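You operate a simulated robot arm through the tools that you are given. There is no shell and no other tool. Be economical: measure what you need, move in short steps, check, and stop when the job is done.

You are at the controls of a simulated robot arm. One attempt, no reset.

JOB
Open the key cover and split the keyboard at La 3 for a duet.
Fine: strings voice, volume 6.

It is judged by the outcome, as a careful person would: the job done as asked, and still so three seconds after it is handed in. It fails if anything else is knocked over, pushed out of place, dropped, spilled or broken. A push-on lid holds only when it is set on centred and level and pressed home; a screw cap is set on level and turned clockwise until tight.

ROBOT AND FRAMES
A 6-joint arm with a two-finger parallel gripper, fixed in place. Base frame: the origin is at the foot of the arm, x ahead of it, y to its left, z up; the work surface is at about z = 745. Units: mm, degrees, N and s.
With the tool pointing down near the work surface it reaches from about 140 to 840 mm from the base axis. Its first joint turns from -166.0 to 166.0 degrees. Payload 3.91 kg.
The TCP is the grasp point between the finger pads, 30 mm short of the fingertips. In the tool frame z runs along the fingers and y along their closing line. Largest opening 110 mm; finger width 20, thickness 10; the body of the gripper, 48 by 112 mm, starts 55 mm behind the TCP.
Orientation is that of the tool frame in the base frame, as a unit quaternion [x, y, z, w]. With the fingers straight down and closing along the base's y, the tool's x points along the base's -x, its y along +y and its z along -z.

CONTROLS
- The arm moves only by the tool play_rows. Its argument "moves" is a list of rows, each a list of 7 numbers: the shift along the tool's x, y, z in mm, then the turn, a rotation vector about the tool's x, y, z in degrees, then the gripper command, from -1 (fully open) to 1 (shut), values between in proportion. In form: [[x, y, z, wx, wy, wz, hand], ...]. A call has 1 to 20 rows; each row is the pose to reach, as a shift and turn from the pose commanded when the call began, along the tool's axes at that moment. A row lasts 0.2 s, in which the tool goes at most 50 mm and 8.6 degrees; a call with a longer step from one row to the next is refused whole, and so is a gripper value outside its range. A pose out of reach is approached as far as the arm can. The call stops where the force on the tool passes 90 N (or 10 N more than at its start, if that is more) or the arm is blocked; 0.2 s more then pass. The fingers move at their own pace (about 108 mm/s each) and stop on an object; they squeeze with about 24 N. The grip force told is the motor's: it shows also when the fingers shut on nothing. Time passes only in rows, and 0.2 s behind the last, so rows that repeat a pose let the fingers close. It gives the time, the measured TCP pose, the force on the tool (base axes), the opening and the grip force at its end, in the units of the frame above (readings bear some noise).
- Cameras (640 x 400 px; columns grow to the right, rows downward): "scene" is fixed at [219.9, 648, 1328]; the picture's right is [-0.88, -0.47, 0.00], its down [-0.34, 0.64, -0.69] and it looks along [0.32, -0.61, -0.72] (base axes); focal length 273 px, centre (320, 200). "wrist" rides on the gripper at [-36, 0, -57] in the tool frame; the picture's right is [0.00, -1.00, 0.00], its down [0.97, 0.00, -0.24] and it looks along [0.24, 0.00, 0.97] (tool axes); focal length 218 px, centre (320, 200). There is no depth. A picture from a camera that has moved, and an enlarged one, comes with that camera's place and axes in the base frame and with its lens.
- capture(camera): a new picture of that camera. It takes no simulated time.
- lift_body(by): slides the trunk up (or, below 0, down) by that many mm; the arm rides with it, the base frame stays. It gives what a move gives, with no picture.
- inspect(camera, box): a new picture of the part [left, top, right, bottom] of that camera's present view, enlarged. It takes no simulated time.
- hand_in(): hands the job in; it is judged then, once.

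Work in short steps. Places have to be worked out from the pictures, the camera data and where the tool is seen: move nearer, look again, correct. Check each grasp and each placing, and mend what went wrong. You have 120 turns and 84 pictures in all, those below and enlarged ones among them. Open the gripper and draw the arm clear of the work before you hand the job in, unless the task says otherwise; then end with one line.

The tools are called by a JSON object that holds its "fn" and its "kwargs". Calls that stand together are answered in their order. play_rows: Moves the arm, as the interface text tells. Its arguments: {"type":"object","properties":{"moves":{"type":"array","items":{"type":"array","items":{"type":"number"}}}},"required":["moves"]} The other tools are called the same way: lift_body (by) slides the trunk up or down; capture (camera) takes a picture; inspect (camera, box) takes an enlarged picture of a part of a camera's view; hand_in () hands the job in.

At the start:

```text
time: 0.0
eef_pos: [472.3, 210.9, 1057.4]
tcp_rot: [0.0, 1.0, 0.0, 0.001]
wrist_force: [0.0, 0.3, -0.5]
opening: 109.8
grip_force: 0.1
trunk travel left (down, up): [-300.0, 240.0]
```

scene: 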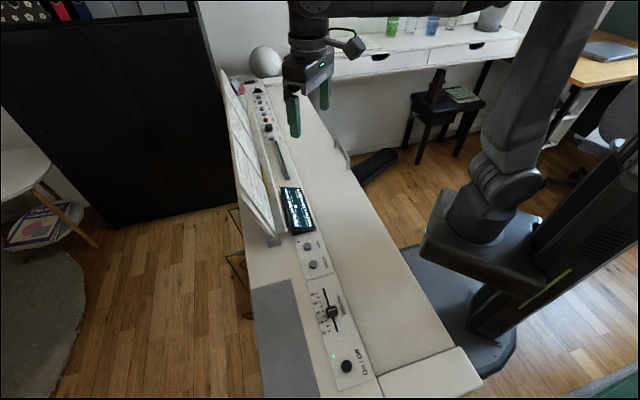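
wrist: 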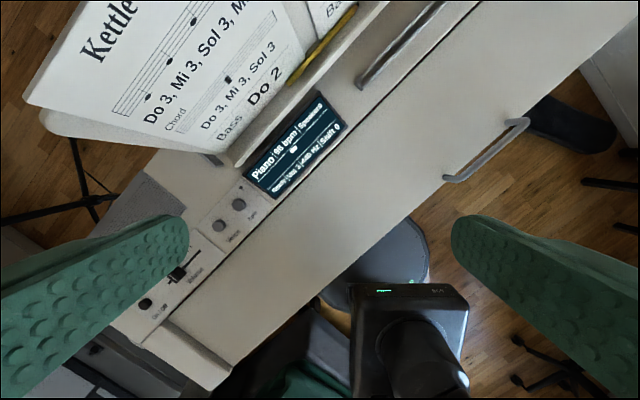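

The pictures show a digital piano with a panel, a screen, a closed key cover with a handle, and several controls. I'll enlarge the parts of the panel.

{"fn": "inspect", "kwargs": {"camera": "scene", "box": [220, 70, 320, 160]}}

{"fn": "inspect", "kwargs": {"camera": "scene", "box": [260, 170, 400, 390]}}

{"fn": "inspect", "kwargs": {"camera": "wrist", "box": [120, 80, 360, 320]}}

```text
4.44 times, centred on (270, 115) of scene
camera zoom: at [219.9, 648.0, 1328.0], right [-0.88, -0.47, 0.0], down [-0.34, 0.64, -0.69], along [0.32, -0.61, -0.72], focal length 1212 px, centre (542, 578)
```

zoom: 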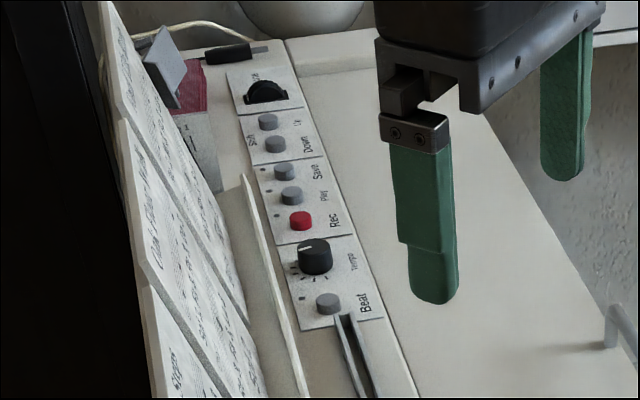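

```text
1.82 times, centred on (330, 280) of scene
camera zoom: at [219.9, 648.0, 1328.0], right [-0.88, -0.47, 0.0], down [-0.34, 0.64, -0.69], along [0.32, -0.61, -0.72], focal length 496 px, centre (302, 54)
```

zoom: 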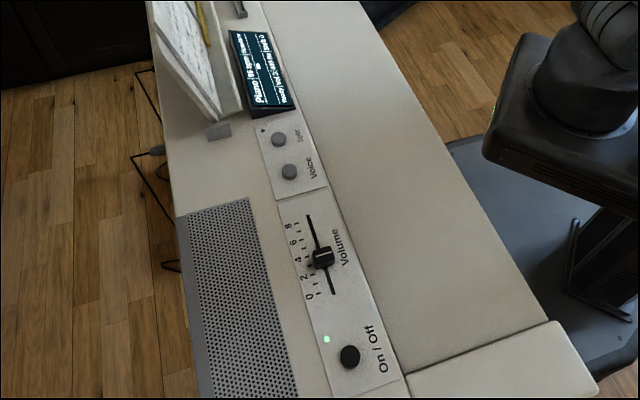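

```text
1.67 times, centred on (240, 200) of wrist
camera zoom: at [507.7, 211.5, 1114.2], right [0.0, -1.0, 0.0], down [-0.97, 0.0, 0.24], along [-0.24, 0.0, -0.97], focal length 364 px, centre (453, 200)
```

zoom: 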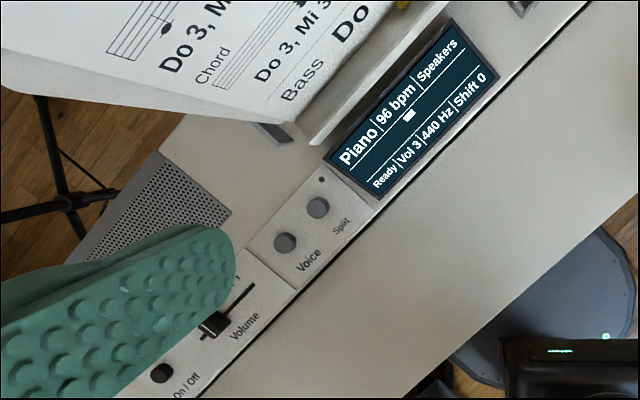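

The panel has Voice, Split and Volume controls, and the screen reads Piano, Vol 3, Ready. I'll look at the music sheet, the cover handle and the slot.

{"fn": "inspect", "kwargs": {"camera": "wrist", "box": [20, 0, 360, 170]}}

{"fn": "inspect", "kwargs": {"camera": "wrist", "box": [340, 0, 640, 220]}}

{"fn": "inspect", "kwargs": {"camera": "scene", "box": [260, 120, 400, 210]}}

```text
1.88 times, centred on (190, 85) of wrist
camera zoom: at [507.7, 211.5, 1114.2], right [0.0, -1.0, 0.0], down [-0.97, 0.0, 0.24], along [-0.24, 0.0, -0.97], focal length 411 px, centre (565, 416)
```

zoom: 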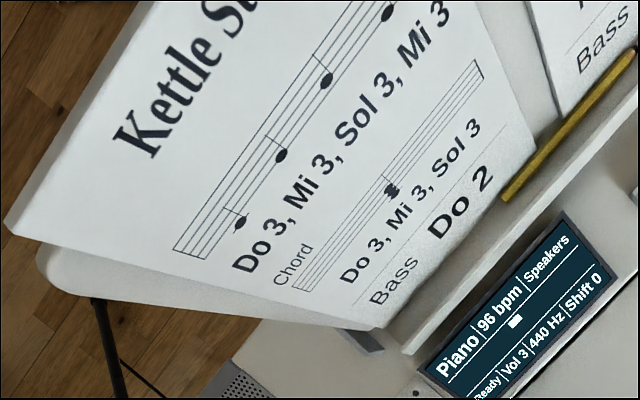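

```text
1.82 times, centred on (490, 110) of wrist
camera zoom: at [507.7, 211.5, 1114.2], right [0.0, -1.0, 0.0], down [-0.97, 0.0, 0.24], along [-0.24, 0.0, -0.97], focal length 397 px, centre (11, 364)
```

zoom: 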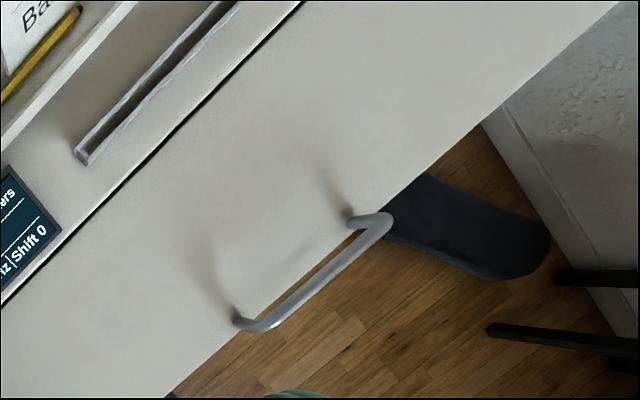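

```text
4.44 times, centred on (330, 165) of scene
camera zoom: at [219.9, 648.0, 1328.0], right [-0.88, -0.47, 0.0], down [-0.34, 0.64, -0.69], along [0.32, -0.61, -0.72], focal length 1212 px, centre (276, 356)
```

zoom: 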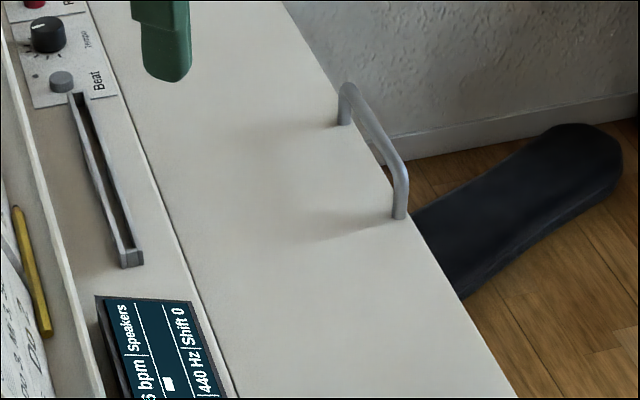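

The handle stands up from the front edge of the cover, and the piano runs at about 45° in the base frame. I'll turn the tool to line up with it and move above the handle for a closer look.

{"fn": "play_rows", "kwargs": {"moves": [[0, -36, 12, 0, 0, 5.7, -1], [0, -72, 24, 0, 0, 11.4, -1], [0, -108, 36, 0, 0, 17.1, -1], [0, -144, 48, 0, 0, 22.8, -1], [0, -180, 60, 0, 0, 28.5, -1], [0, -216, 72, 0, 0, 34.2, -1], [0, -252, 84, 0, 0, 39.9, -1], [0, -285, 96, 0, 0, 45.6, -1]]}}

{"fn": "capture", "kwargs": {"camera": "wrist"}}

{"fn": "capture", "kwargs": {"camera": "scene"}}

```text
time: 1.8
eef_pos: [472.7, -74.5, 961.0]
tcp_rot: [0.387, 0.922, -0.001, 0.0]
wrist_force: [0.4, 0.3, -0.1]
opening: 110.1
grip_force: 0.0
trunk travel left (down, up): [-300.0, 240.0]
```

```text
75 pictures are left
camera wrist: at [497.0, -100.3, 1017.4], right [-0.71, -0.7, 0.0], down [-0.68, 0.69, 0.24], along [-0.17, 0.17, -0.97], focal length 218 px, centre (320, 200)
```

wrist: 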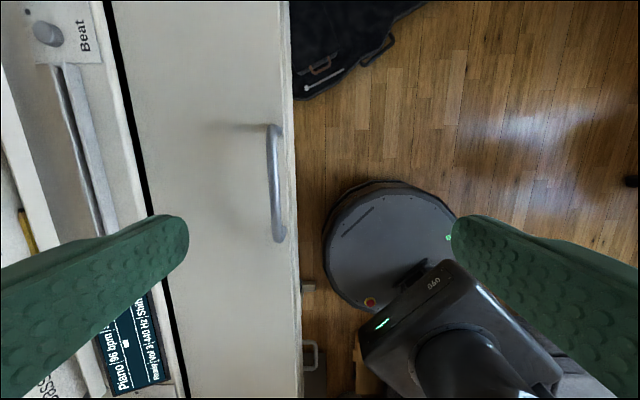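

```text
74 pictures are left
```

scene: 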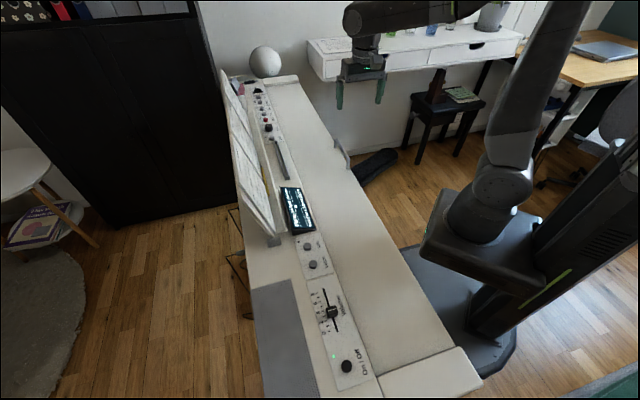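

The tool is now aligned with the piano, and I judge the handle bar to be near (502, -40, 790). I'll zoom in on the gap behind the cover to see whether the cover slides or hinges.

{"fn": "inspect", "kwargs": {"camera": "wrist", "box": [60, 0, 310, 160]}}

{"fn": "inspect", "kwargs": {"camera": "scene", "box": [330, 320, 490, 400]}}

```text
2.50 times, centred on (185, 80) of wrist
camera zoom: at [497.0, -100.3, 1017.4], right [-0.71, -0.7, 0.0], down [-0.68, 0.69, 0.24], along [-0.17, 0.17, -0.97], focal length 546 px, centre (658, 500)
```

zoom: 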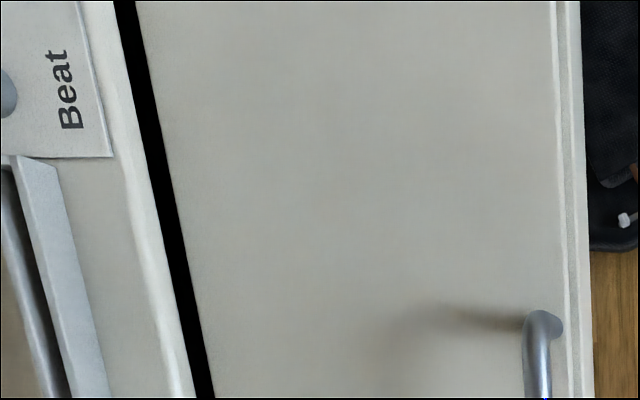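

```text
4.00 times, centred on (410, 360) of scene
camera zoom: at [219.9, 648.0, 1328.0], right [-0.88, -0.47, 0.0], down [-0.34, 0.64, -0.69], along [0.32, -0.61, -0.72], focal length 1091 px, centre (-40, -440)
```

zoom: 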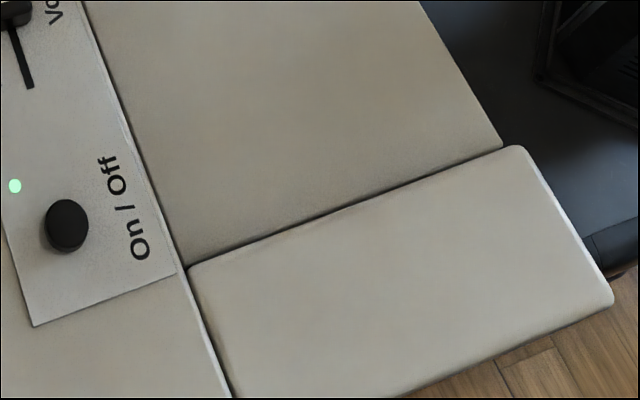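

The black slot shows the cover lying slightly below the panel edge, so it most likely slides back under it. I'll centre the tool over the handle and descend part way.

{"fn": "play_rows", "kwargs": {"moves": [[2, 23, 25, 0, 0, 0, -0.4], [4, 46, 50, 0, 0, 0, -0.1], [4, 46, 80, 0, 0, 0, -0.1], [4, 46, 100, 0, 0, 0, -0.1], [4, 46, 100, 0, 0, 0, -0.1]]}}

{"fn": "capture", "kwargs": {"camera": "wrist"}}

{"fn": "inspect", "kwargs": {"camera": "scene", "box": [280, 60, 420, 200]}}

```text
time: 3.0
eef_pos: [503.2, -39.4, 861.7]
tcp_rot: [0.387, 0.922, 0.0, 0.0]
wrist_force: [-0.2, 0.1, -0.5]
opening: 60.4
grip_force: 0.0
trunk travel left (down, up): [-300.0, 240.0]
```

```text
71 pictures are left
camera wrist: at [526.9, -64.4, 917.5], right [-0.71, -0.7, 0.0], down [-0.68, 0.69, 0.24], along [-0.17, 0.17, -0.97], focal length 218 px, centre (320, 200)
```

wrist: 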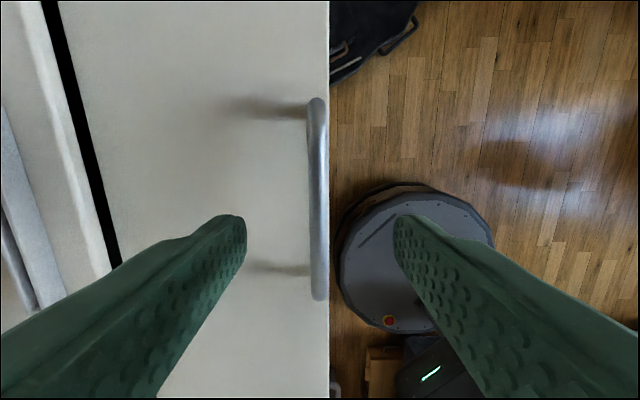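

```text
2.86 times, centred on (350, 130) of scene
camera zoom: at [219.9, 648.0, 1328.0], right [-0.88, -0.47, 0.0], down [-0.34, 0.64, -0.69], along [0.32, -0.61, -0.72], focal length 779 px, centre (234, 400)
```

zoom: 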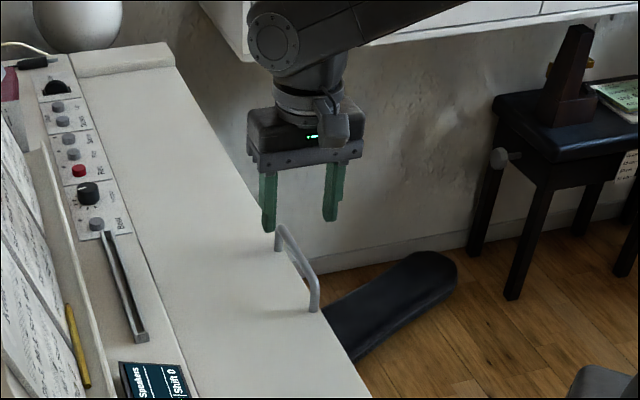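

The bar is centred between the fingers. I'll descend until the fingertips straddle the bar, then close on it.

{"fn": "play_rows", "kwargs": {"moves": [[0, 0, 20, 0, 0, 0, -0.1], [0, 0, 40, 0, 0, 0, -0.1], [0, 0, 55, 0, 0, 0, -0.1], [0, 0, 55, 0, 0, 0, 1], [0, 0, 55, 0, 0, 0, 1], [0, 0, 55, 0, 0, 0, 1]]}}

{"fn": "inspect", "kwargs": {"camera": "scene", "box": [280, 60, 420, 200]}}

```text
time: 4.4
eef_pos: [503.0, -36.9, 806.4]
tcp_rot: [0.387, 0.922, 0.0, 0.0]
wrist_force: [5.4, 5.0, -2.4]
opening: 10.7
grip_force: 45.6
trunk travel left (down, up): [-300.0, 240.0]
```

```text
2.86 times, centred on (350, 130) of scene
camera zoom: at [219.9, 648.0, 1328.0], right [-0.88, -0.47, 0.0], down [-0.34, 0.64, -0.69], along [0.32, -0.61, -0.72], focal length 779 px, centre (234, 400)
```

zoom: 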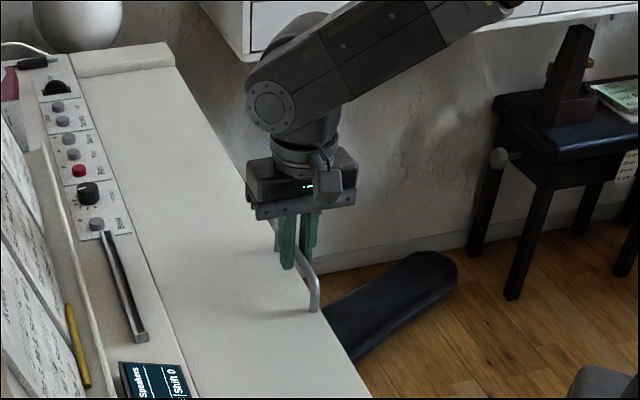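

The fingers are gripping the bar (10.7 mm). I'll try sliding the cover back 20 mm along tool y.

{"fn": "play_rows", "kwargs": {"moves": [[0, 4, 0, 0, 0, 0, 1], [0, 8, 0, 0, 0, 0, 1], [0, 12, 0, 0, 0, 0, 1], [0, 16, 0, 0, 0, 0, 1], [0, 20, 0, 0, 0, 0, 1]]}}

{"fn": "inspect", "kwargs": {"camera": "scene", "box": [280, 60, 420, 200]}}

```text
time: 5.6
eef_pos: [517.4, -24.9, 807.1]
tcp_rot: [0.388, 0.922, 0.0, 0.0]
wrist_force: [-4.4, 2.2, -12.4]
opening: 10.9
grip_force: 45.2
trunk travel left (down, up): [-300.0, 240.0]
```

```text
2.86 times, centred on (350, 130) of scene
camera zoom: at [219.9, 648.0, 1328.0], right [-0.88, -0.47, 0.0], down [-0.34, 0.64, -0.69], along [0.32, -0.61, -0.72], focal length 779 px, centre (234, 400)
```

zoom: 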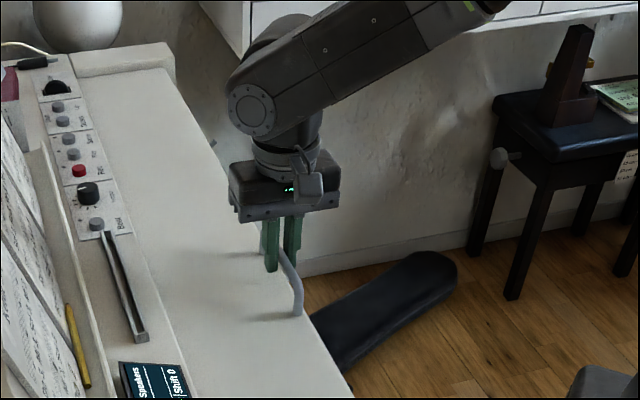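

The cover slides with little force. I'll keep pushing it back.

{"fn": "play_rows", "kwargs": {"moves": [[0, 8, 0, 0, 0, 0, 1], [0, 16, 0, 0, 0, 0, 1], [0, 24, 0, 0, 0, 0, 1], [0, 32, 0, 0, 0, 0, 1], [0, 40, 0, 0, 0, 0, 1], [0, 48, 0, 0, 0, 0, 1], [0, 56, 0, 0, 0, 0, 1], [0, 64, 0, 0, 0, 0, 1], [0, 72, 0, 0, 0, 0, 1], [0, 80, 0, 0, 0, 0, 1]]}}

{"fn": "capture", "kwargs": {"camera": "scene"}}

{"fn": "capture", "kwargs": {"camera": "wrist"}}

```text
time: 7.8
eef_pos: [573.7, 33.3, 806.6]
tcp_rot: [0.387, 0.922, 0.0, -0.001]
wrist_force: [-12.2, 13.3, -18.2]
opening: 10.8
grip_force: 44.3
trunk travel left (down, up): [-300.0, 240.0]
```

```text
67 pictures are left
```

scene: 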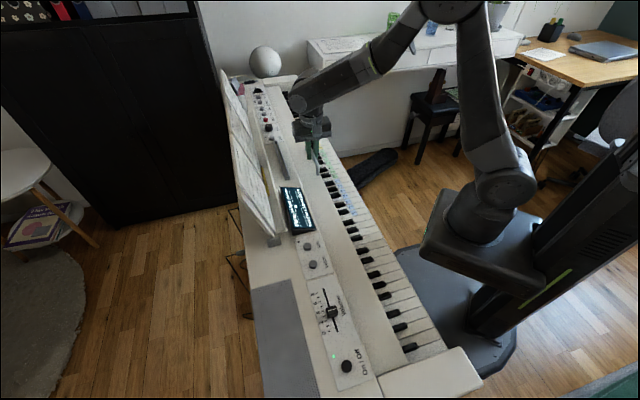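

```text
66 pictures are left
camera wrist: at [598.5, 7.6, 862.6], right [-0.71, -0.7, 0.0], down [-0.68, 0.69, 0.24], along [-0.17, 0.17, -0.97], focal length 218 px, centre (320, 200)
```

wrist: 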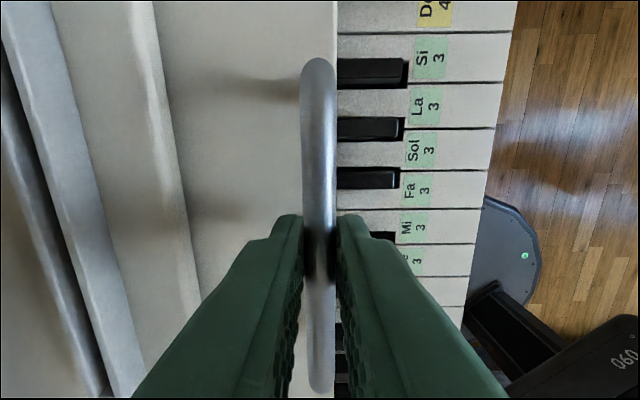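

The keys are labelled with their note names, and there is still some travel left. I'll continue slowly until I feel the stop.

{"fn": "play_rows", "kwargs": {"moves": [[0, 6, 0, 0, 0, 0, 1], [0, 12, 0, 0, 0, 0, 1], [0, 18, 0, 0, 0, 0, 1], [0, 24, 0, 0, 0, 0, 1], [0, 30, 0, 0, 0, 0, 1], [0, 35, 0, 0, 0, 0, 1], [0, 40, 0, 0, 0, 0, 1]]}}

{"fn": "capture", "kwargs": {"camera": "wrist"}}

```text
time: 9.4
eef_pos: [602.9, 61.0, 805.7]
tcp_rot: [0.387, 0.922, -0.001, 0.0]
wrist_force: [-16.8, 15.2, -19.5]
opening: 10.5
grip_force: 45.9
trunk travel left (down, up): [-300.0, 240.0]
```

```text
65 pictures are left
camera wrist: at [626.6, 35.7, 862.7], right [-0.71, -0.7, 0.0], down [-0.68, 0.69, 0.24], along [-0.17, 0.17, -0.97], focal length 218 px, centre (320, 200)
```

wrist: 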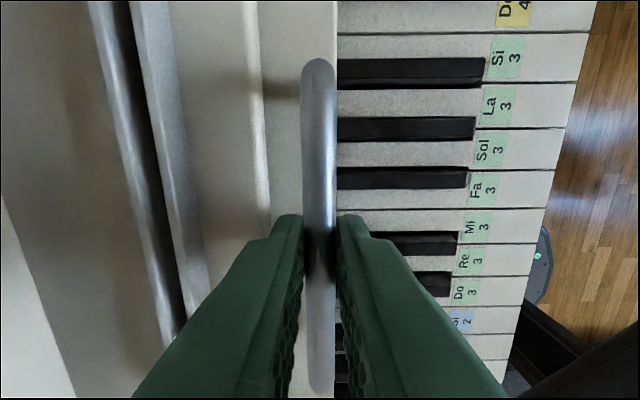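

The cover is moving freely. A small sideways force has built up, so I'll ease that by 1 mm and continue to the end.

{"fn": "play_rows", "kwargs": {"moves": [[1, 4, 0, 0, 0, 0, 1], [1, 8, 0, 0, 0, 0, 1], [1, 12, 0, 0, 0, 0, 1], [1, 16, 0, 0, 0, 0, 1], [1, 20, 0, 0, 0, 0, 1], [1, 24, 0, 0, 0, 0, 1]]}}

{"fn": "capture", "kwargs": {"camera": "wrist"}}

```text
time: 10.8
eef_pos: [613.9, 72.1, 806.9]
tcp_rot: [0.389, 0.921, -0.004, -0.004]
wrist_force: [-44.1, -20.9, -15.2]
opening: 10.5
grip_force: 45.6
trunk travel left (down, up): [-300.0, 240.0]
```

```text
64 pictures are left
camera wrist: at [638.6, 47.0, 862.7], right [-0.72, -0.7, 0.01], down [-0.68, 0.7, 0.24], along [-0.18, 0.17, -0.97], focal length 218 px, centre (320, 200)
```

wrist: 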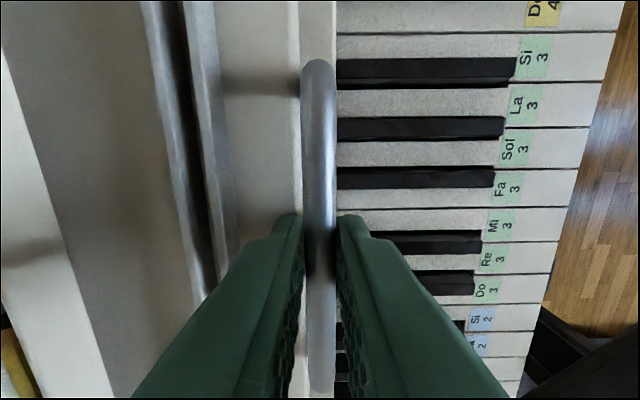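

The push stopped at about 46 N. I'll check whether that is the cover's own end stop or the rear finger touching the panel edge.

{"fn": "inspect", "kwargs": {"camera": "scene", "box": [270, 110, 370, 200]}}

{"fn": "inspect", "kwargs": {"camera": "wrist", "box": [230, 40, 430, 180]}}

```text
4.44 times, centred on (320, 155) of scene
camera zoom: at [219.9, 648.0, 1328.0], right [-0.88, -0.47, 0.0], down [-0.34, 0.64, -0.69], along [0.32, -0.61, -0.72], focal length 1212 px, centre (320, 400)
```

zoom: 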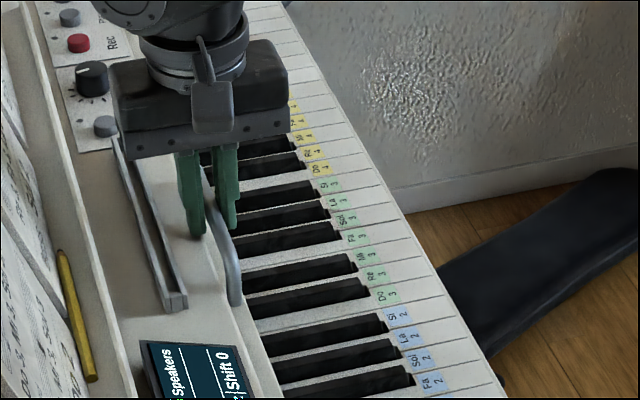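

```text
2.86 times, centred on (330, 110) of wrist
camera zoom: at [638.6, 47.0, 862.7], right [-0.72, -0.7, 0.01], down [-0.68, 0.7, 0.24], along [-0.18, 0.17, -0.97], focal length 624 px, centre (291, 457)
```

zoom: 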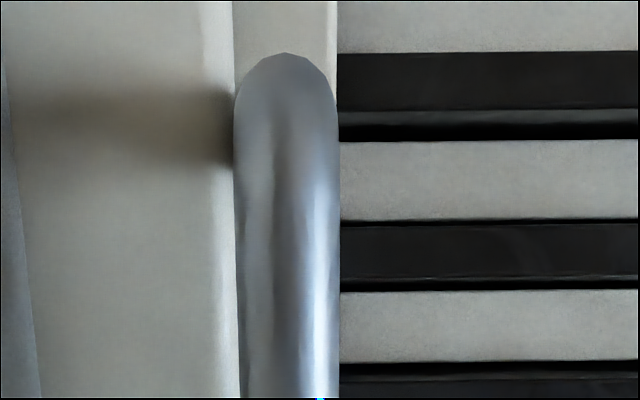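

The handle is right at the panel edge, so the cover looks fully open. I'll relax the push, open the fingers a little and rise off the bar.

{"fn": "play_rows", "kwargs": {"moves": [[0, -5, 0, 0, 0, 0, 1], [0, -5, 0, 0, 0, 0, 0.6], [0, -5, 0, 0, 0, 0, 0.6], [0, -5, -20, 0, 0, 0, 0.6], [0, -5, -50, 0, 0, 0, 0.6]]}}

{"fn": "capture", "kwargs": {"camera": "wrist"}}

```text
time: 12.0
eef_pos: [615.8, 73.1, 858.8]
tcp_rot: [0.388, 0.922, 0.0, 0.0]
wrist_force: [-0.4, -0.1, -0.6]
opening: 22.1
grip_force: 0.0
trunk travel left (down, up): [-300.0, 240.0]
```

```text
61 pictures are left
camera wrist: at [639.6, 47.4, 914.7], right [-0.71, -0.7, 0.0], down [-0.68, 0.69, 0.24], along [-0.17, 0.17, -0.97], focal length 218 px, centre (320, 200)
```

wrist: 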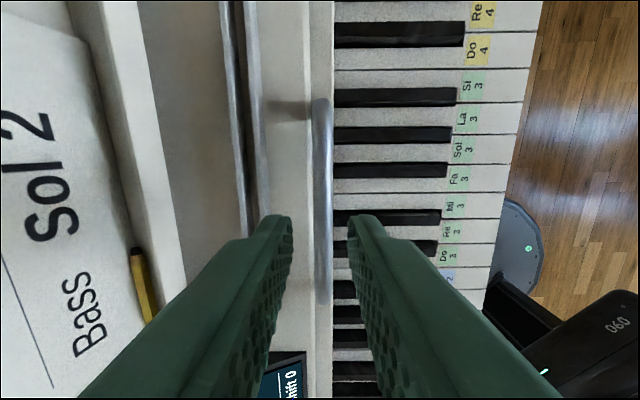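

I'll confirm the stop by pushing on the front of the bar with closed fingers, which takes the rear finger out of it.

{"fn": "play_rows", "kwargs": {"moves": [[0, -28, 0, 0, 0, 0, 1], [0, -28, 0, 0, 0, 0, 1], [0, -28, 30, 0, 0, 0, 1], [0, -28, 52, 0, 0, 0, 1], [0, -20, 52, 0, 0, 0, 1], [0, -16, 52, 0, 0, 0, 1], [0, -12, 52, 0, 0, 0, 1], [0, -8, 52, 0, 0, 0, 1], [0, -4, 52, 0, 0, 0, 1], [0, 0, 52, 0, 0, 0, 1], [0, 4, 52, 0, 0, 0, 1]]}}

{"fn": "capture", "kwargs": {"camera": "wrist"}}

```text
time: 14.2
eef_pos: [604.1, 62.6, 805.0]
tcp_rot: [0.388, 0.922, -0.013, -0.011]
wrist_force: [-31.5, -50.8, 23.6]
opening: 0.1
grip_force: 23.9
trunk travel left (down, up): [-300.0, 240.0]
stopped in row 10: the force on the tool passed its limit (the readings are from after the stop); the commanded pose is now the measured one
```

```text
60 pictures are left
camera wrist: at [629.8, 37.2, 860.9], right [-0.72, -0.7, 0.03], down [-0.67, 0.7, 0.25], along [-0.2, 0.16, -0.97], focal length 218 px, centre (320, 200)
```

wrist: 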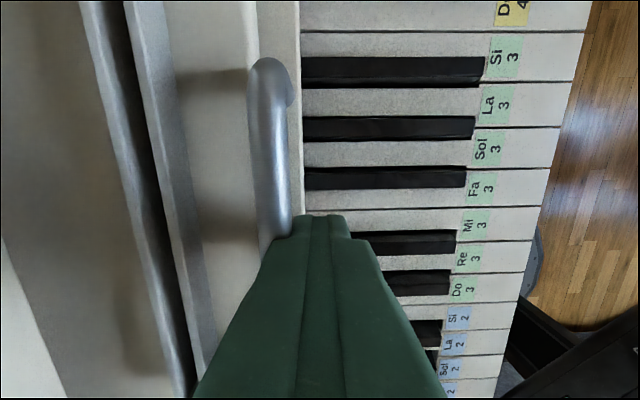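

The cover is at its hard stop and fully open. I'll back off, rise, and travel along the keys to look at the Voice, Split and Volume controls.

{"fn": "play_rows", "kwargs": {"moves": [[0, -15, 0, 0, 0, 0, 1], [0, -15, -40, 0, 0, 0, 1], [0, -15, -80, 0, 0, 0, 1], [40, -10, -110, 0, 0, 0, 1], [85, 0, -110, 0, 0, 0, 1], [130, 5, -110, 0, 0, 0, 1], [175, 10, -110, 0, 0, 0, 1], [220, 20, -110, 0, 0, 0, 1], [265, 30, -110, 0, 0, 0, 1], [310, 40, -110, 0, 0, 0, 1], [345, 50, -110, 0, 0, 0, 1], [345, 50, -110, 0, 0, 0, 1]]}}

{"fn": "capture", "kwargs": {"camera": "wrist"}}

{"fn": "capture", "kwargs": {"camera": "scene"}}

```text
refused: row 4 steps farther than a row can; nothing moved
```

```text
59 pictures are left
camera wrist: at [629.8, 37.2, 860.9], right [-0.72, -0.7, 0.03], down [-0.67, 0.7, 0.25], along [-0.2, 0.16, -0.97], focal length 218 px, centre (320, 200)
```

wrist: 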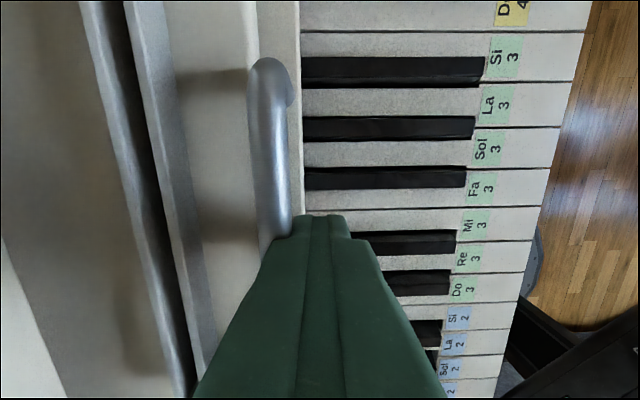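

```text
58 pictures are left
```

scene: 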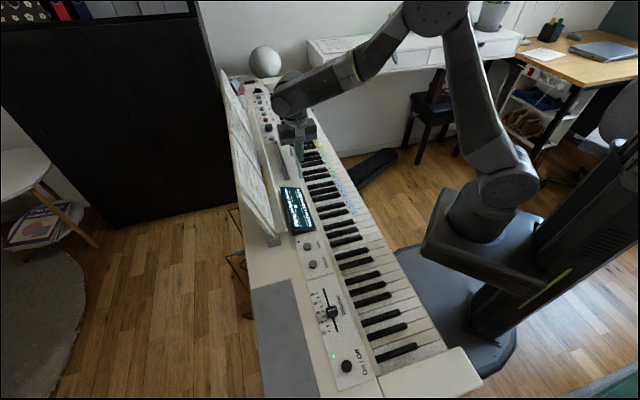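

That call was refused because one step was too long, so nothing moved. I'll retry with smaller steps and also correct the slight tilt left by the stop.

{"fn": "play_rows", "kwargs": {"moves": [[0, -15, 0, -1.8, -0.6, 0, 1], [0, -15, -40, -1.8, -0.6, 0, 1], [0, -15, -80, -1.8, -0.6, 0, 1], [25, -10, -110, -1.8, -0.6, 0, 1], [65, 0, -110, -1.8, -0.6, 0, 1], [105, 5, -110, -1.8, -0.6, 0, 1], [145, 10, -110, -1.8, -0.6, 0, 1], [185, 15, -110, -1.8, -0.6, 0, 1], [225, 20, -110, -1.8, -0.6, 0, 1], [265, 30, -110, -1.8, -0.6, 0, 1], [305, 40, -110, -1.8, -0.6, 0, 1], [345, 50, -110, -1.8, -0.6, 0, 1], [345, 50, -110, -1.8, -0.6, 0, 1]]}}

{"fn": "capture", "kwargs": {"camera": "wrist"}}

{"fn": "capture", "kwargs": {"camera": "scene"}}

```text
time: 17.0
eef_pos: [405.3, 352.9, 914.6]
tcp_rot: [0.387, 0.922, 0.002, 0.001]
wrist_force: [-0.2, -0.7, -0.4]
opening: 0.1
grip_force: 24.1
trunk travel left (down, up): [-300.0, 240.0]
```

```text
57 pictures are left
camera wrist: at [429.1, 326.2, 970.7], right [-0.71, -0.7, -0.01], down [-0.68, 0.69, 0.24], along [-0.16, 0.17, -0.97], focal length 218 px, centre (320, 200)
```

wrist: 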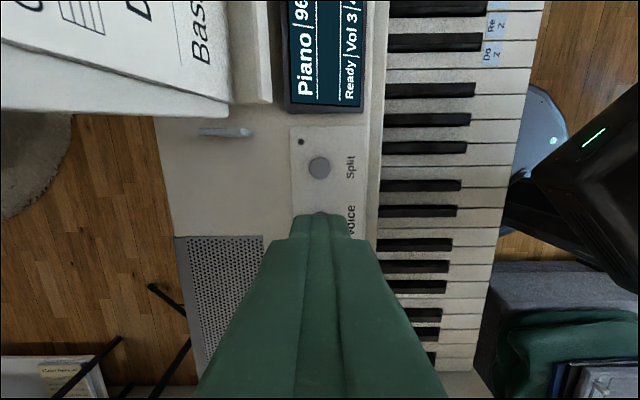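

```text
56 pictures are left
```

scene: 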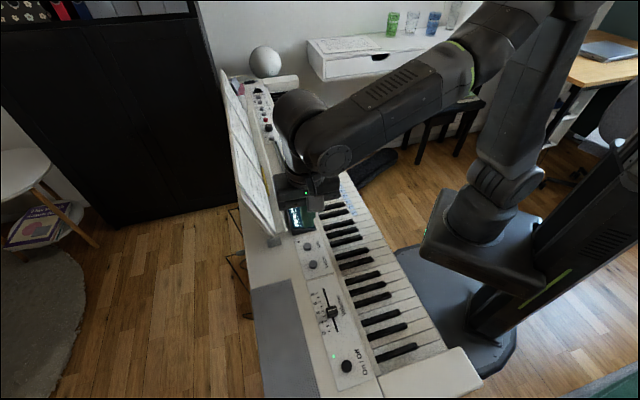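

The screen reads Piano, and from both views Voice should be near (383, 374) with its top at about z 787. I'll move over it with closed fingers and come down close.

{"fn": "play_rows", "kwargs": {"moves": [[15, 0, 25, 0, 0, 0, 1], [30, 0, 50, 0, 0, 0, 1], [30, 0, 75, 0, 0, 0, 1], [30, 0, 86, 0, 0, 0, 1], [30, 0, 86, 0, 0, 0, 1]]}}

{"fn": "capture", "kwargs": {"camera": "wrist"}}

{"fn": "inspect", "kwargs": {"camera": "scene", "box": [260, 200, 360, 290]}}

```text
time: 18.2
eef_pos: [385.4, 374.2, 827.9]
tcp_rot: [0.387, 0.922, 0.002, 0.001]
wrist_force: [0.1, 0.6, -0.7]
opening: 0.0
grip_force: 23.7
trunk travel left (down, up): [-300.0, 240.0]
```

```text
55 pictures are left
camera wrist: at [408.6, 348.0, 883.1], right [-0.71, -0.7, -0.01], down [-0.68, 0.69, 0.24], along [-0.16, 0.17, -0.97], focal length 218 px, centre (320, 200)
```

wrist: 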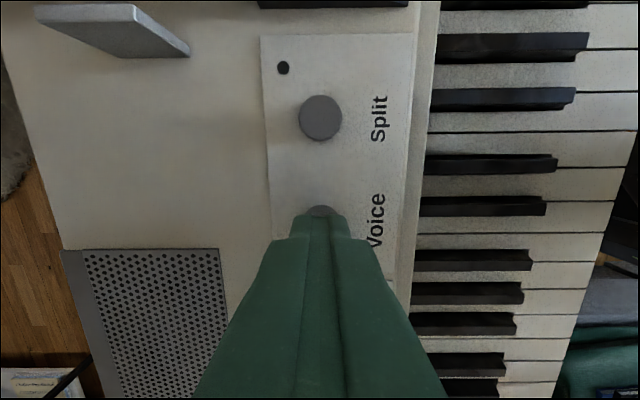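

```text
4.44 times, centred on (310, 245) of scene
camera zoom: at [219.9, 648.0, 1328.0], right [-0.88, -0.47, 0.0], down [-0.34, 0.64, -0.69], along [0.32, -0.61, -0.72], focal length 1212 px, centre (364, 0)
```

zoom: 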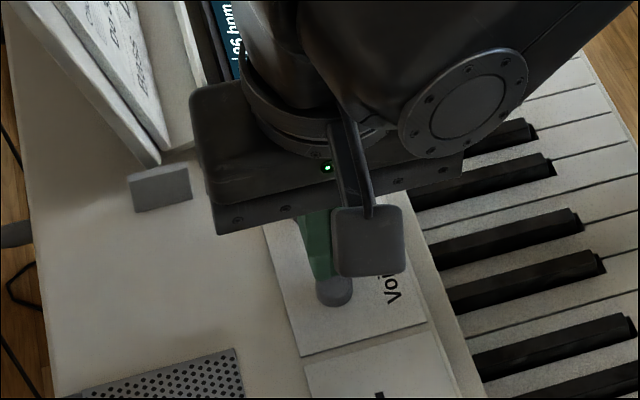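

The tip sits over the Voice button with about 10 mm to go. I'll press gently and read the force.

{"fn": "play_rows", "kwargs": {"moves": [[1, 0, 4, 0, 0, 0, 1], [1, 0, 8, 0, 0, 0, 1], [1, 0, 11, 0, 0, 0, 1], [1, 0, 13, 0, 0, 0, 1]]}}

{"fn": "inspect", "kwargs": {"camera": "scene", "box": [260, 200, 360, 290]}}

```text
time: 19.2
eef_pos: [383.5, 374.5, 815.1]
tcp_rot: [0.387, 0.922, 0.002, 0.001]
wrist_force: [0.1, 0.3, 1.3]
opening: 0.1
grip_force: 24.1
trunk travel left (down, up): [-300.0, 240.0]
```

```text
4.44 times, centred on (310, 245) of scene
camera zoom: at [219.9, 648.0, 1328.0], right [-0.88, -0.47, 0.0], down [-0.34, 0.64, -0.69], along [0.32, -0.61, -0.72], focal length 1212 px, centre (364, 0)
```

zoom: 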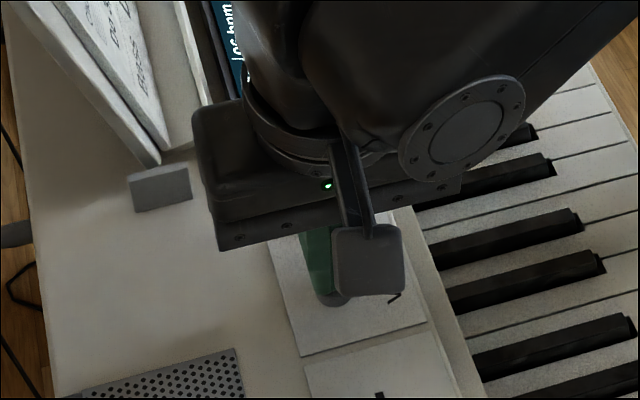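

It is only just touching at 1.3 N. I'll press 3 mm more, then release by rising.

{"fn": "play_rows", "kwargs": {"moves": [[0, 0, 1.5, 0, 0, 0, 1], [0, 0, 3, 0, 0, 0, 1], [0, 0, 3, 0, 0, 0, 1]]}}

{"fn": "play_rows", "kwargs": {"moves": [[0, 0, -15, 0, 0, 0, 1], [-20, 0, -45, 0, 0, 0, 1], [-40, 0, -75, 0, 0, 0, 1], [-60, 0, -100, 0, 0, 0, 1]]}}

{"fn": "capture", "kwargs": {"camera": "wrist"}}

```text
time: 20.0
eef_pos: [384.8, 374.8, 811.6]
tcp_rot: [0.388, 0.922, 0.003, 0.001]
wrist_force: [1.0, -1.6, 1.3]
opening: 0.1
grip_force: 24.4
trunk travel left (down, up): [-300.0, 240.0]
```

```text
time: 21.0
eef_pos: [424.8, 330.0, 912.0]
tcp_rot: [0.387, 0.922, 0.002, 0.001]
wrist_force: [-0.4, -0.2, 0.3]
opening: 0.0
grip_force: 24.6
trunk travel left (down, up): [-300.0, 240.0]
```

```text
52 pictures are left
camera wrist: at [449.5, 305.7, 967.6], right [-0.71, -0.7, -0.01], down [-0.68, 0.69, 0.24], along [-0.16, 0.17, -0.97], focal length 218 px, centre (320, 200)
```

wrist: 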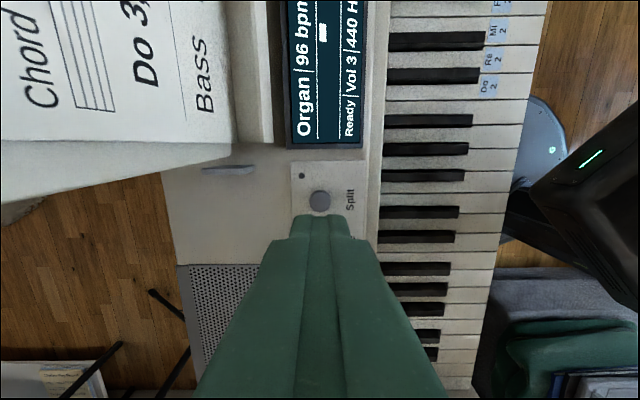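

The screen now reads Organ, so one press steps the voice by one. I'll press again and check.

{"fn": "play_rows", "kwargs": {"moves": [[20, 0, 25, 0, 0, 0, 1], [40, 0, 55, 0, 0, 0, 1], [60, 0, 85, 0, 0, 0, 1], [60, 0, 96, 0, 0, 0, 1], [60, 0, 100, 0, 0, 0, 1], [60, 0, 100, 0, 0, 0, 1], [60, 0, 85, 0, 0, 0, 1], [40, 0, 55, 0, 0, 0, 1], [20, 0, 25, 0, 0, 0, 1], [0, 0, 0, 0, 0, 0, 1]]}}

{"fn": "capture", "kwargs": {"camera": "wrist"}}

```text
time: 23.2
eef_pos: [425.8, 332.1, 912.0]
tcp_rot: [0.387, 0.922, 0.002, 0.001]
wrist_force: [0.1, 0.5, 0.5]
opening: 0.0
grip_force: 23.8
trunk travel left (down, up): [-300.0, 240.0]
```

```text
51 pictures are left
camera wrist: at [449.4, 305.8, 968.3], right [-0.71, -0.7, -0.01], down [-0.68, 0.69, 0.24], along [-0.16, 0.17, -0.97], focal length 218 px, centre (320, 200)
```

wrist: 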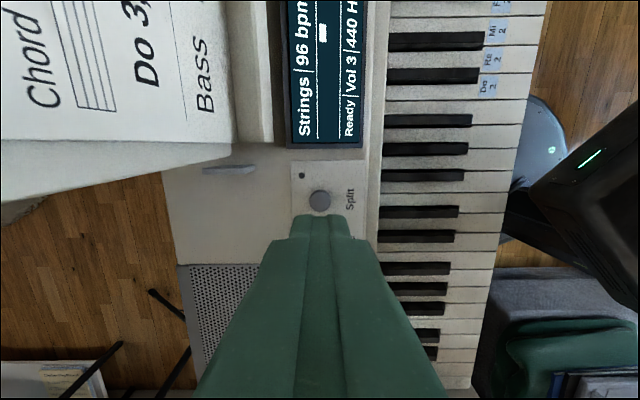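

The voice is now Strings. Next is the volume slider, whose knob I put near (300, 450); I'll move beyond it to view it with the wrist camera.

{"fn": "play_rows", "kwargs": {"moves": [[40, 0, 0, 0, 0, 0, 1], [80, 0, 0, 0, 0, 0, 1], [120, 0, 0, 0, 0, 0, 1], [160, 0, 0, 0, 0, 0, 1], [195, 0, 0, 0, 0, 0, 1], [225, 0, 10, 0, 0, 0, 1], [225, 0, 10, 0, 0, 0, 1]]}}

{"fn": "capture", "kwargs": {"camera": "wrist"}}

{"fn": "inspect", "kwargs": {"camera": "scene", "box": [280, 260, 400, 350]}}

```text
time: 24.8
eef_pos: [267.8, 491.9, 901.6]
tcp_rot: [0.387, 0.922, 0.003, 0.001]
wrist_force: [0.2, 0.0, -1.2]
opening: 0.2
grip_force: 24.1
trunk travel left (down, up): [-300.0, 240.0]
```

```text
50 pictures are left
camera wrist: at [292.0, 467.0, 957.8], right [-0.71, -0.7, -0.01], down [-0.68, 0.69, 0.24], along [-0.16, 0.18, -0.97], focal length 218 px, centre (320, 200)
```

wrist: 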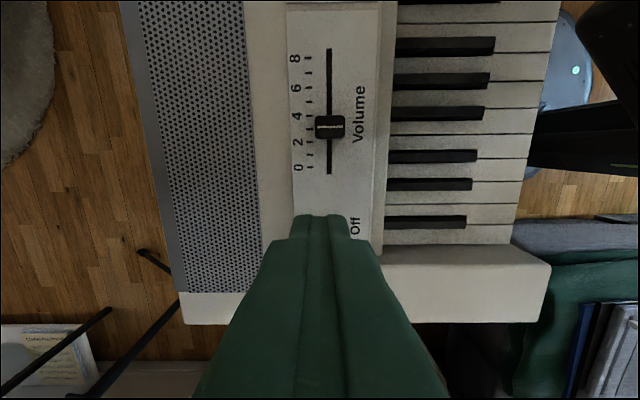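

```text
4.44 times, centred on (340, 305) of scene
camera zoom: at [219.9, 648.0, 1328.0], right [-0.88, -0.47, 0.0], down [-0.34, 0.64, -0.69], along [0.32, -0.61, -0.72], focal length 1212 px, centre (231, -267)
```

zoom: 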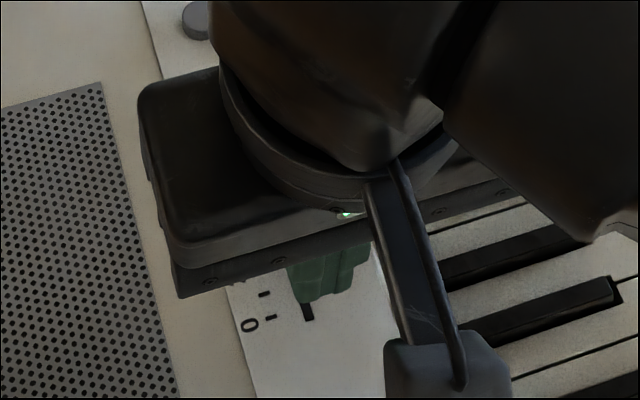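

The volume scale runs at about 10 mm per step and the knob sits at 3, near (296, 452). I'll move over it with the fingers slightly open.

{"fn": "play_rows", "kwargs": {"moves": [[-24, -4, 0, 0, 0, 0, 0.2], [-48, -8, 20, 0, 0, 0, 0.2], [-48, -8, 45, 0, 0, 0, 0.2], [-48, -8, 62, 0, 0, 0, 0.2], [-48, -8, 62, 0, 0, 0, 0.2]]}}

{"fn": "capture", "kwargs": {"camera": "wrist"}}

{"fn": "inspect", "kwargs": {"camera": "scene", "box": [280, 260, 400, 350]}}

```text
time: 26.0
eef_pos: [297.8, 452.8, 840.0]
tcp_rot: [0.388, 0.922, 0.003, 0.001]
wrist_force: [0.5, -0.5, -0.9]
opening: 43.9
grip_force: 0.1
trunk travel left (down, up): [-300.0, 240.0]
```

```text
48 pictures are left
camera wrist: at [321.4, 426.6, 895.4], right [-0.71, -0.7, -0.01], down [-0.68, 0.69, 0.24], along [-0.16, 0.18, -0.97], focal length 218 px, centre (320, 200)
```

wrist: 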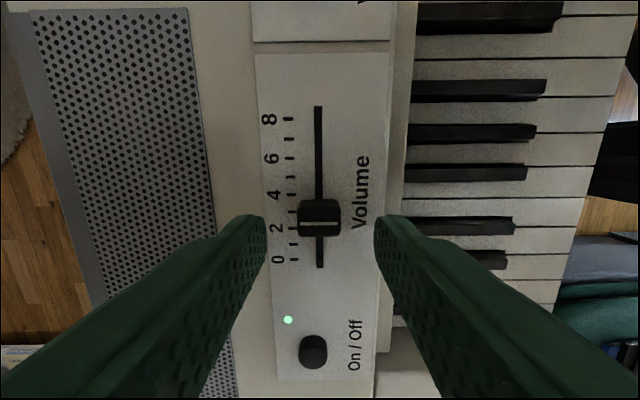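

```text
4.44 times, centred on (340, 305) of scene
camera zoom: at [219.9, 648.0, 1328.0], right [-0.88, -0.47, 0.0], down [-0.34, 0.64, -0.69], along [0.32, -0.61, -0.72], focal length 1212 px, centre (231, -267)
```

zoom: 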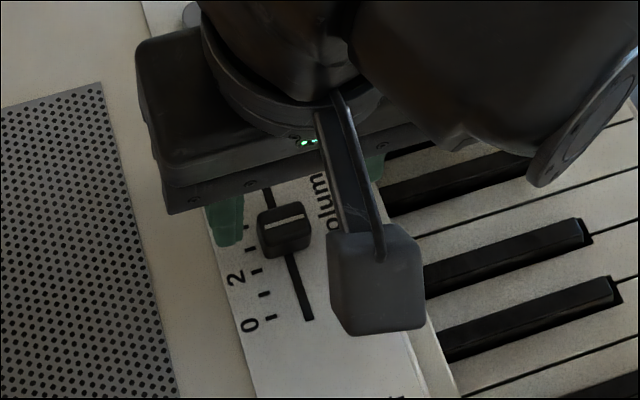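

The knob is centred between the fingertips. I'll lower them beside the cap and close.

{"fn": "play_rows", "kwargs": {"moves": [[0, 0, 12, 0, 0, 0, 0.2], [0, 0, 20, 0, 0, 0, 0.2], [0, 0, 26, 0, 0, 0, 0.2], [0, 0, 26, 0, 0, 0, 1], [0, 0, 26, 0, 0, 0, 1]]}}

{"fn": "inspect", "kwargs": {"camera": "scene", "box": [280, 260, 400, 350]}}

{"fn": "capture", "kwargs": {"camera": "wrist"}}

```text
time: 27.2
eef_pos: [297.5, 452.5, 813.7]
tcp_rot: [0.387, 0.922, 0.002, 0.001]
wrist_force: [2.5, 1.9, 0.4]
opening: 21.8
grip_force: 45.1
trunk travel left (down, up): [-300.0, 240.0]
```

```text
4.44 times, centred on (340, 305) of scene
camera zoom: at [219.9, 648.0, 1328.0], right [-0.88, -0.47, 0.0], down [-0.34, 0.64, -0.69], along [0.32, -0.61, -0.72], focal length 1212 px, centre (231, -267)
```

zoom: 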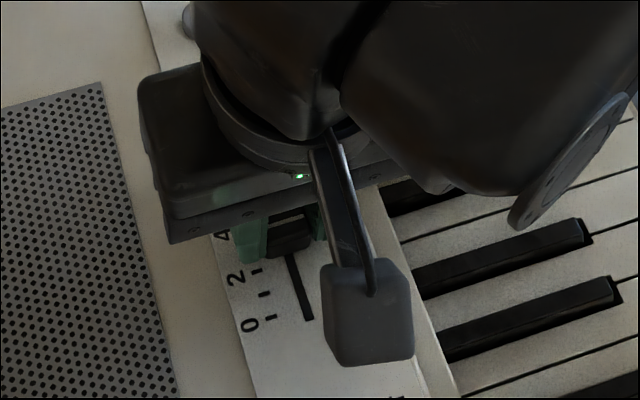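

```text
45 pictures are left
camera wrist: at [321.6, 427.4, 869.7], right [-0.71, -0.7, -0.01], down [-0.68, 0.69, 0.24], along [-0.16, 0.18, -0.97], focal length 218 px, centre (320, 200)
```

wrist: 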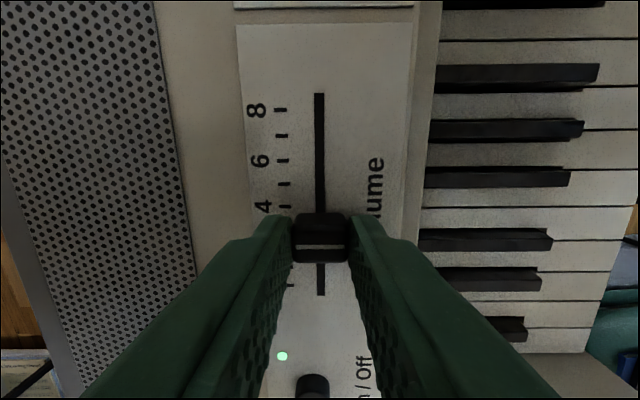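

The cap is held (21.8 mm). I'll slide it 30 mm toward 8, which should bring it to volume 6.

{"fn": "play_rows", "kwargs": {"moves": [[-6, 0, 0, 0, 0, 0, 1], [-12, 0, 0, 0, 0, 0, 1], [-18, 0, 0, 0, 0, 0, 1], [-24, 0, 0, 0, 0, 0, 1], [-30, 0, 0, 0, 0, 0, 1], [-30, 0, 0, 0, 0, 0, 1]]}}

{"fn": "capture", "kwargs": {"camera": "wrist"}}

{"fn": "inspect", "kwargs": {"camera": "scene", "box": [250, 170, 350, 260]}}

```text
time: 28.6
eef_pos: [319.3, 430.9, 814.5]
tcp_rot: [0.388, 0.922, 0.003, 0.001]
wrist_force: [9.3, 8.9, 1.3]
opening: 21.7
grip_force: 44.9
trunk travel left (down, up): [-300.0, 240.0]
```

```text
44 pictures are left
camera wrist: at [342.8, 406.1, 869.6], right [-0.71, -0.7, -0.01], down [-0.68, 0.69, 0.24], along [-0.16, 0.18, -0.97], focal length 218 px, centre (320, 200)
```

wrist: 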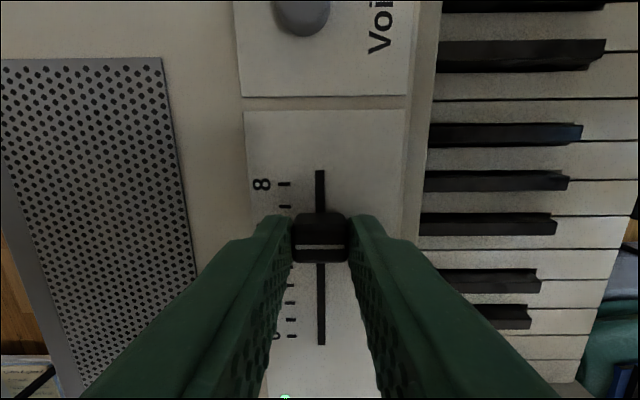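

```text
4.44 times, centred on (300, 215) of scene
camera zoom: at [219.9, 648.0, 1328.0], right [-0.88, -0.47, 0.0], down [-0.34, 0.64, -0.69], along [0.32, -0.61, -0.72], focal length 1212 px, centre (409, 133)
```

zoom: 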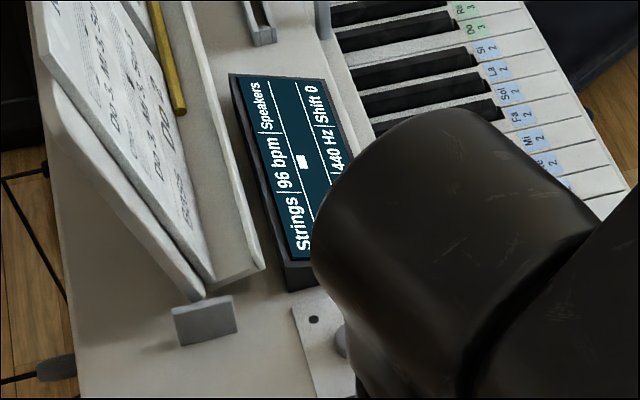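

The knob moved 30 mm. I'll release it, rise, and go back to where the screen can be read.

{"fn": "play_rows", "kwargs": {"moves": [[-30, 0, 0, 0, 0, 0, 0.2], [-30, 0, 0, 0, 0, 0, 0.2], [-30, 0, 0, 0, 0, 0, 0.2]]}}

```text
time: 29.4
eef_pos: [338.6, 410.0, 813.5]
tcp_rot: [0.387, 0.922, 0.001, 0.001]
wrist_force: [0.4, 0.1, 0.9]
opening: 43.8
grip_force: 0.0
trunk travel left (down, up): [-300.0, 240.0]
```

I repeated the shift by mistake in that call, so the knob may have been dragged further as the fingers opened. I'll rise straight up and check.

{"fn": "play_rows", "kwargs": {"moves": [[0, 0, -30, 0, 0, 0, 0.2], [0, 0, -70, 0, 0, 0, 0.2], [-40, 0, -90, 0, 0, 0, 0.2], [-80, 0, -90, 0, 0, 0, 0.6], [-80, 0, -90, 0, 0, 0, 1]]}}

{"fn": "capture", "kwargs": {"camera": "wrist"}}

{"fn": "inspect", "kwargs": {"camera": "scene", "box": [280, 260, 400, 350]}}

```text
time: 30.6
eef_pos: [394.2, 353.0, 903.2]
tcp_rot: [0.387, 0.922, 0.001, 0.001]
wrist_force: [-0.3, -0.1, 0.3]
opening: 0.0
grip_force: 24.6
trunk travel left (down, up): [-300.0, 240.0]
```

```text
42 pictures are left
camera wrist: at [418.7, 326.8, 960.2], right [-0.71, -0.7, -0.01], down [-0.68, 0.69, 0.24], along [-0.16, 0.18, -0.97], focal length 218 px, centre (320, 200)
```

wrist: 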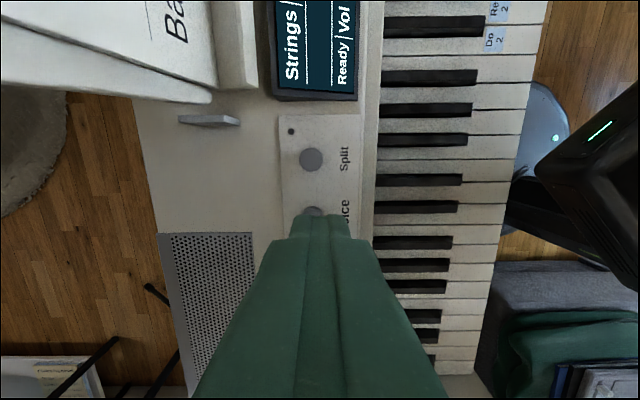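

```text
4.44 times, centred on (340, 305) of scene
camera zoom: at [219.9, 648.0, 1328.0], right [-0.88, -0.47, 0.0], down [-0.34, 0.64, -0.69], along [0.32, -0.61, -0.72], focal length 1212 px, centre (231, -267)
```

zoom: 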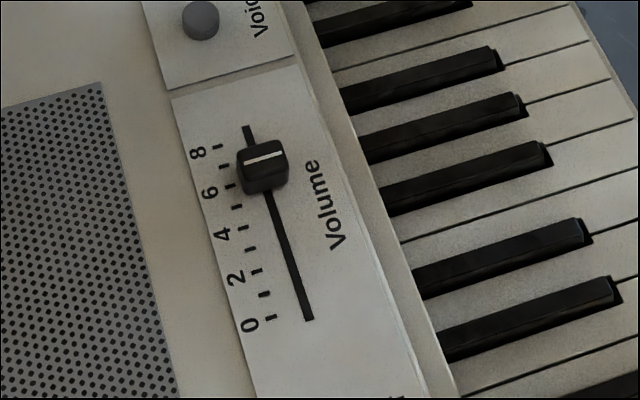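

The knob now looks a little above 6. I'll shift along to read the volume on the screen.

{"fn": "play_rows", "kwargs": {"moves": [[-25, 0, 0, 0, 0, 0, 1], [-50, 0, 0, 0, 0, 0, 1], [-50, 0, 0, 0, 0, 0, 1]]}}

{"fn": "inspect", "kwargs": {"camera": "wrist", "box": [240, 0, 420, 150]}}

```text
time: 31.4
eef_pos: [429.3, 318.4, 904.8]
tcp_rot: [0.387, 0.922, 0.002, 0.001]
wrist_force: [-0.1, -0.5, 0.5]
opening: 0.0
grip_force: 23.9
trunk travel left (down, up): [-300.0, 240.0]
```

```text
2.67 times, centred on (330, 75) of wrist
camera zoom: at [453.4, 291.5, 960.0], right [-0.71, -0.7, -0.01], down [-0.68, 0.69, 0.24], along [-0.16, 0.18, -0.97], focal length 582 px, centre (293, 533)
```

zoom: 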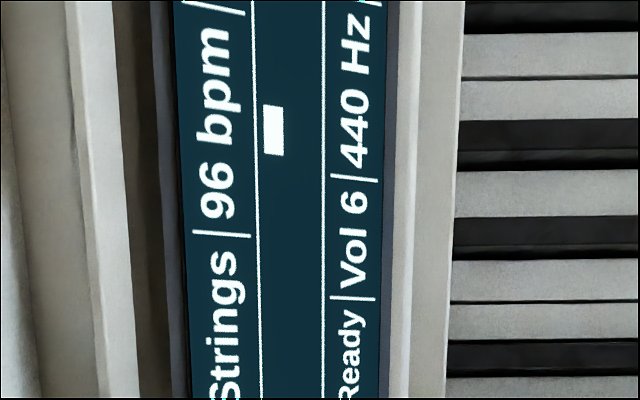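

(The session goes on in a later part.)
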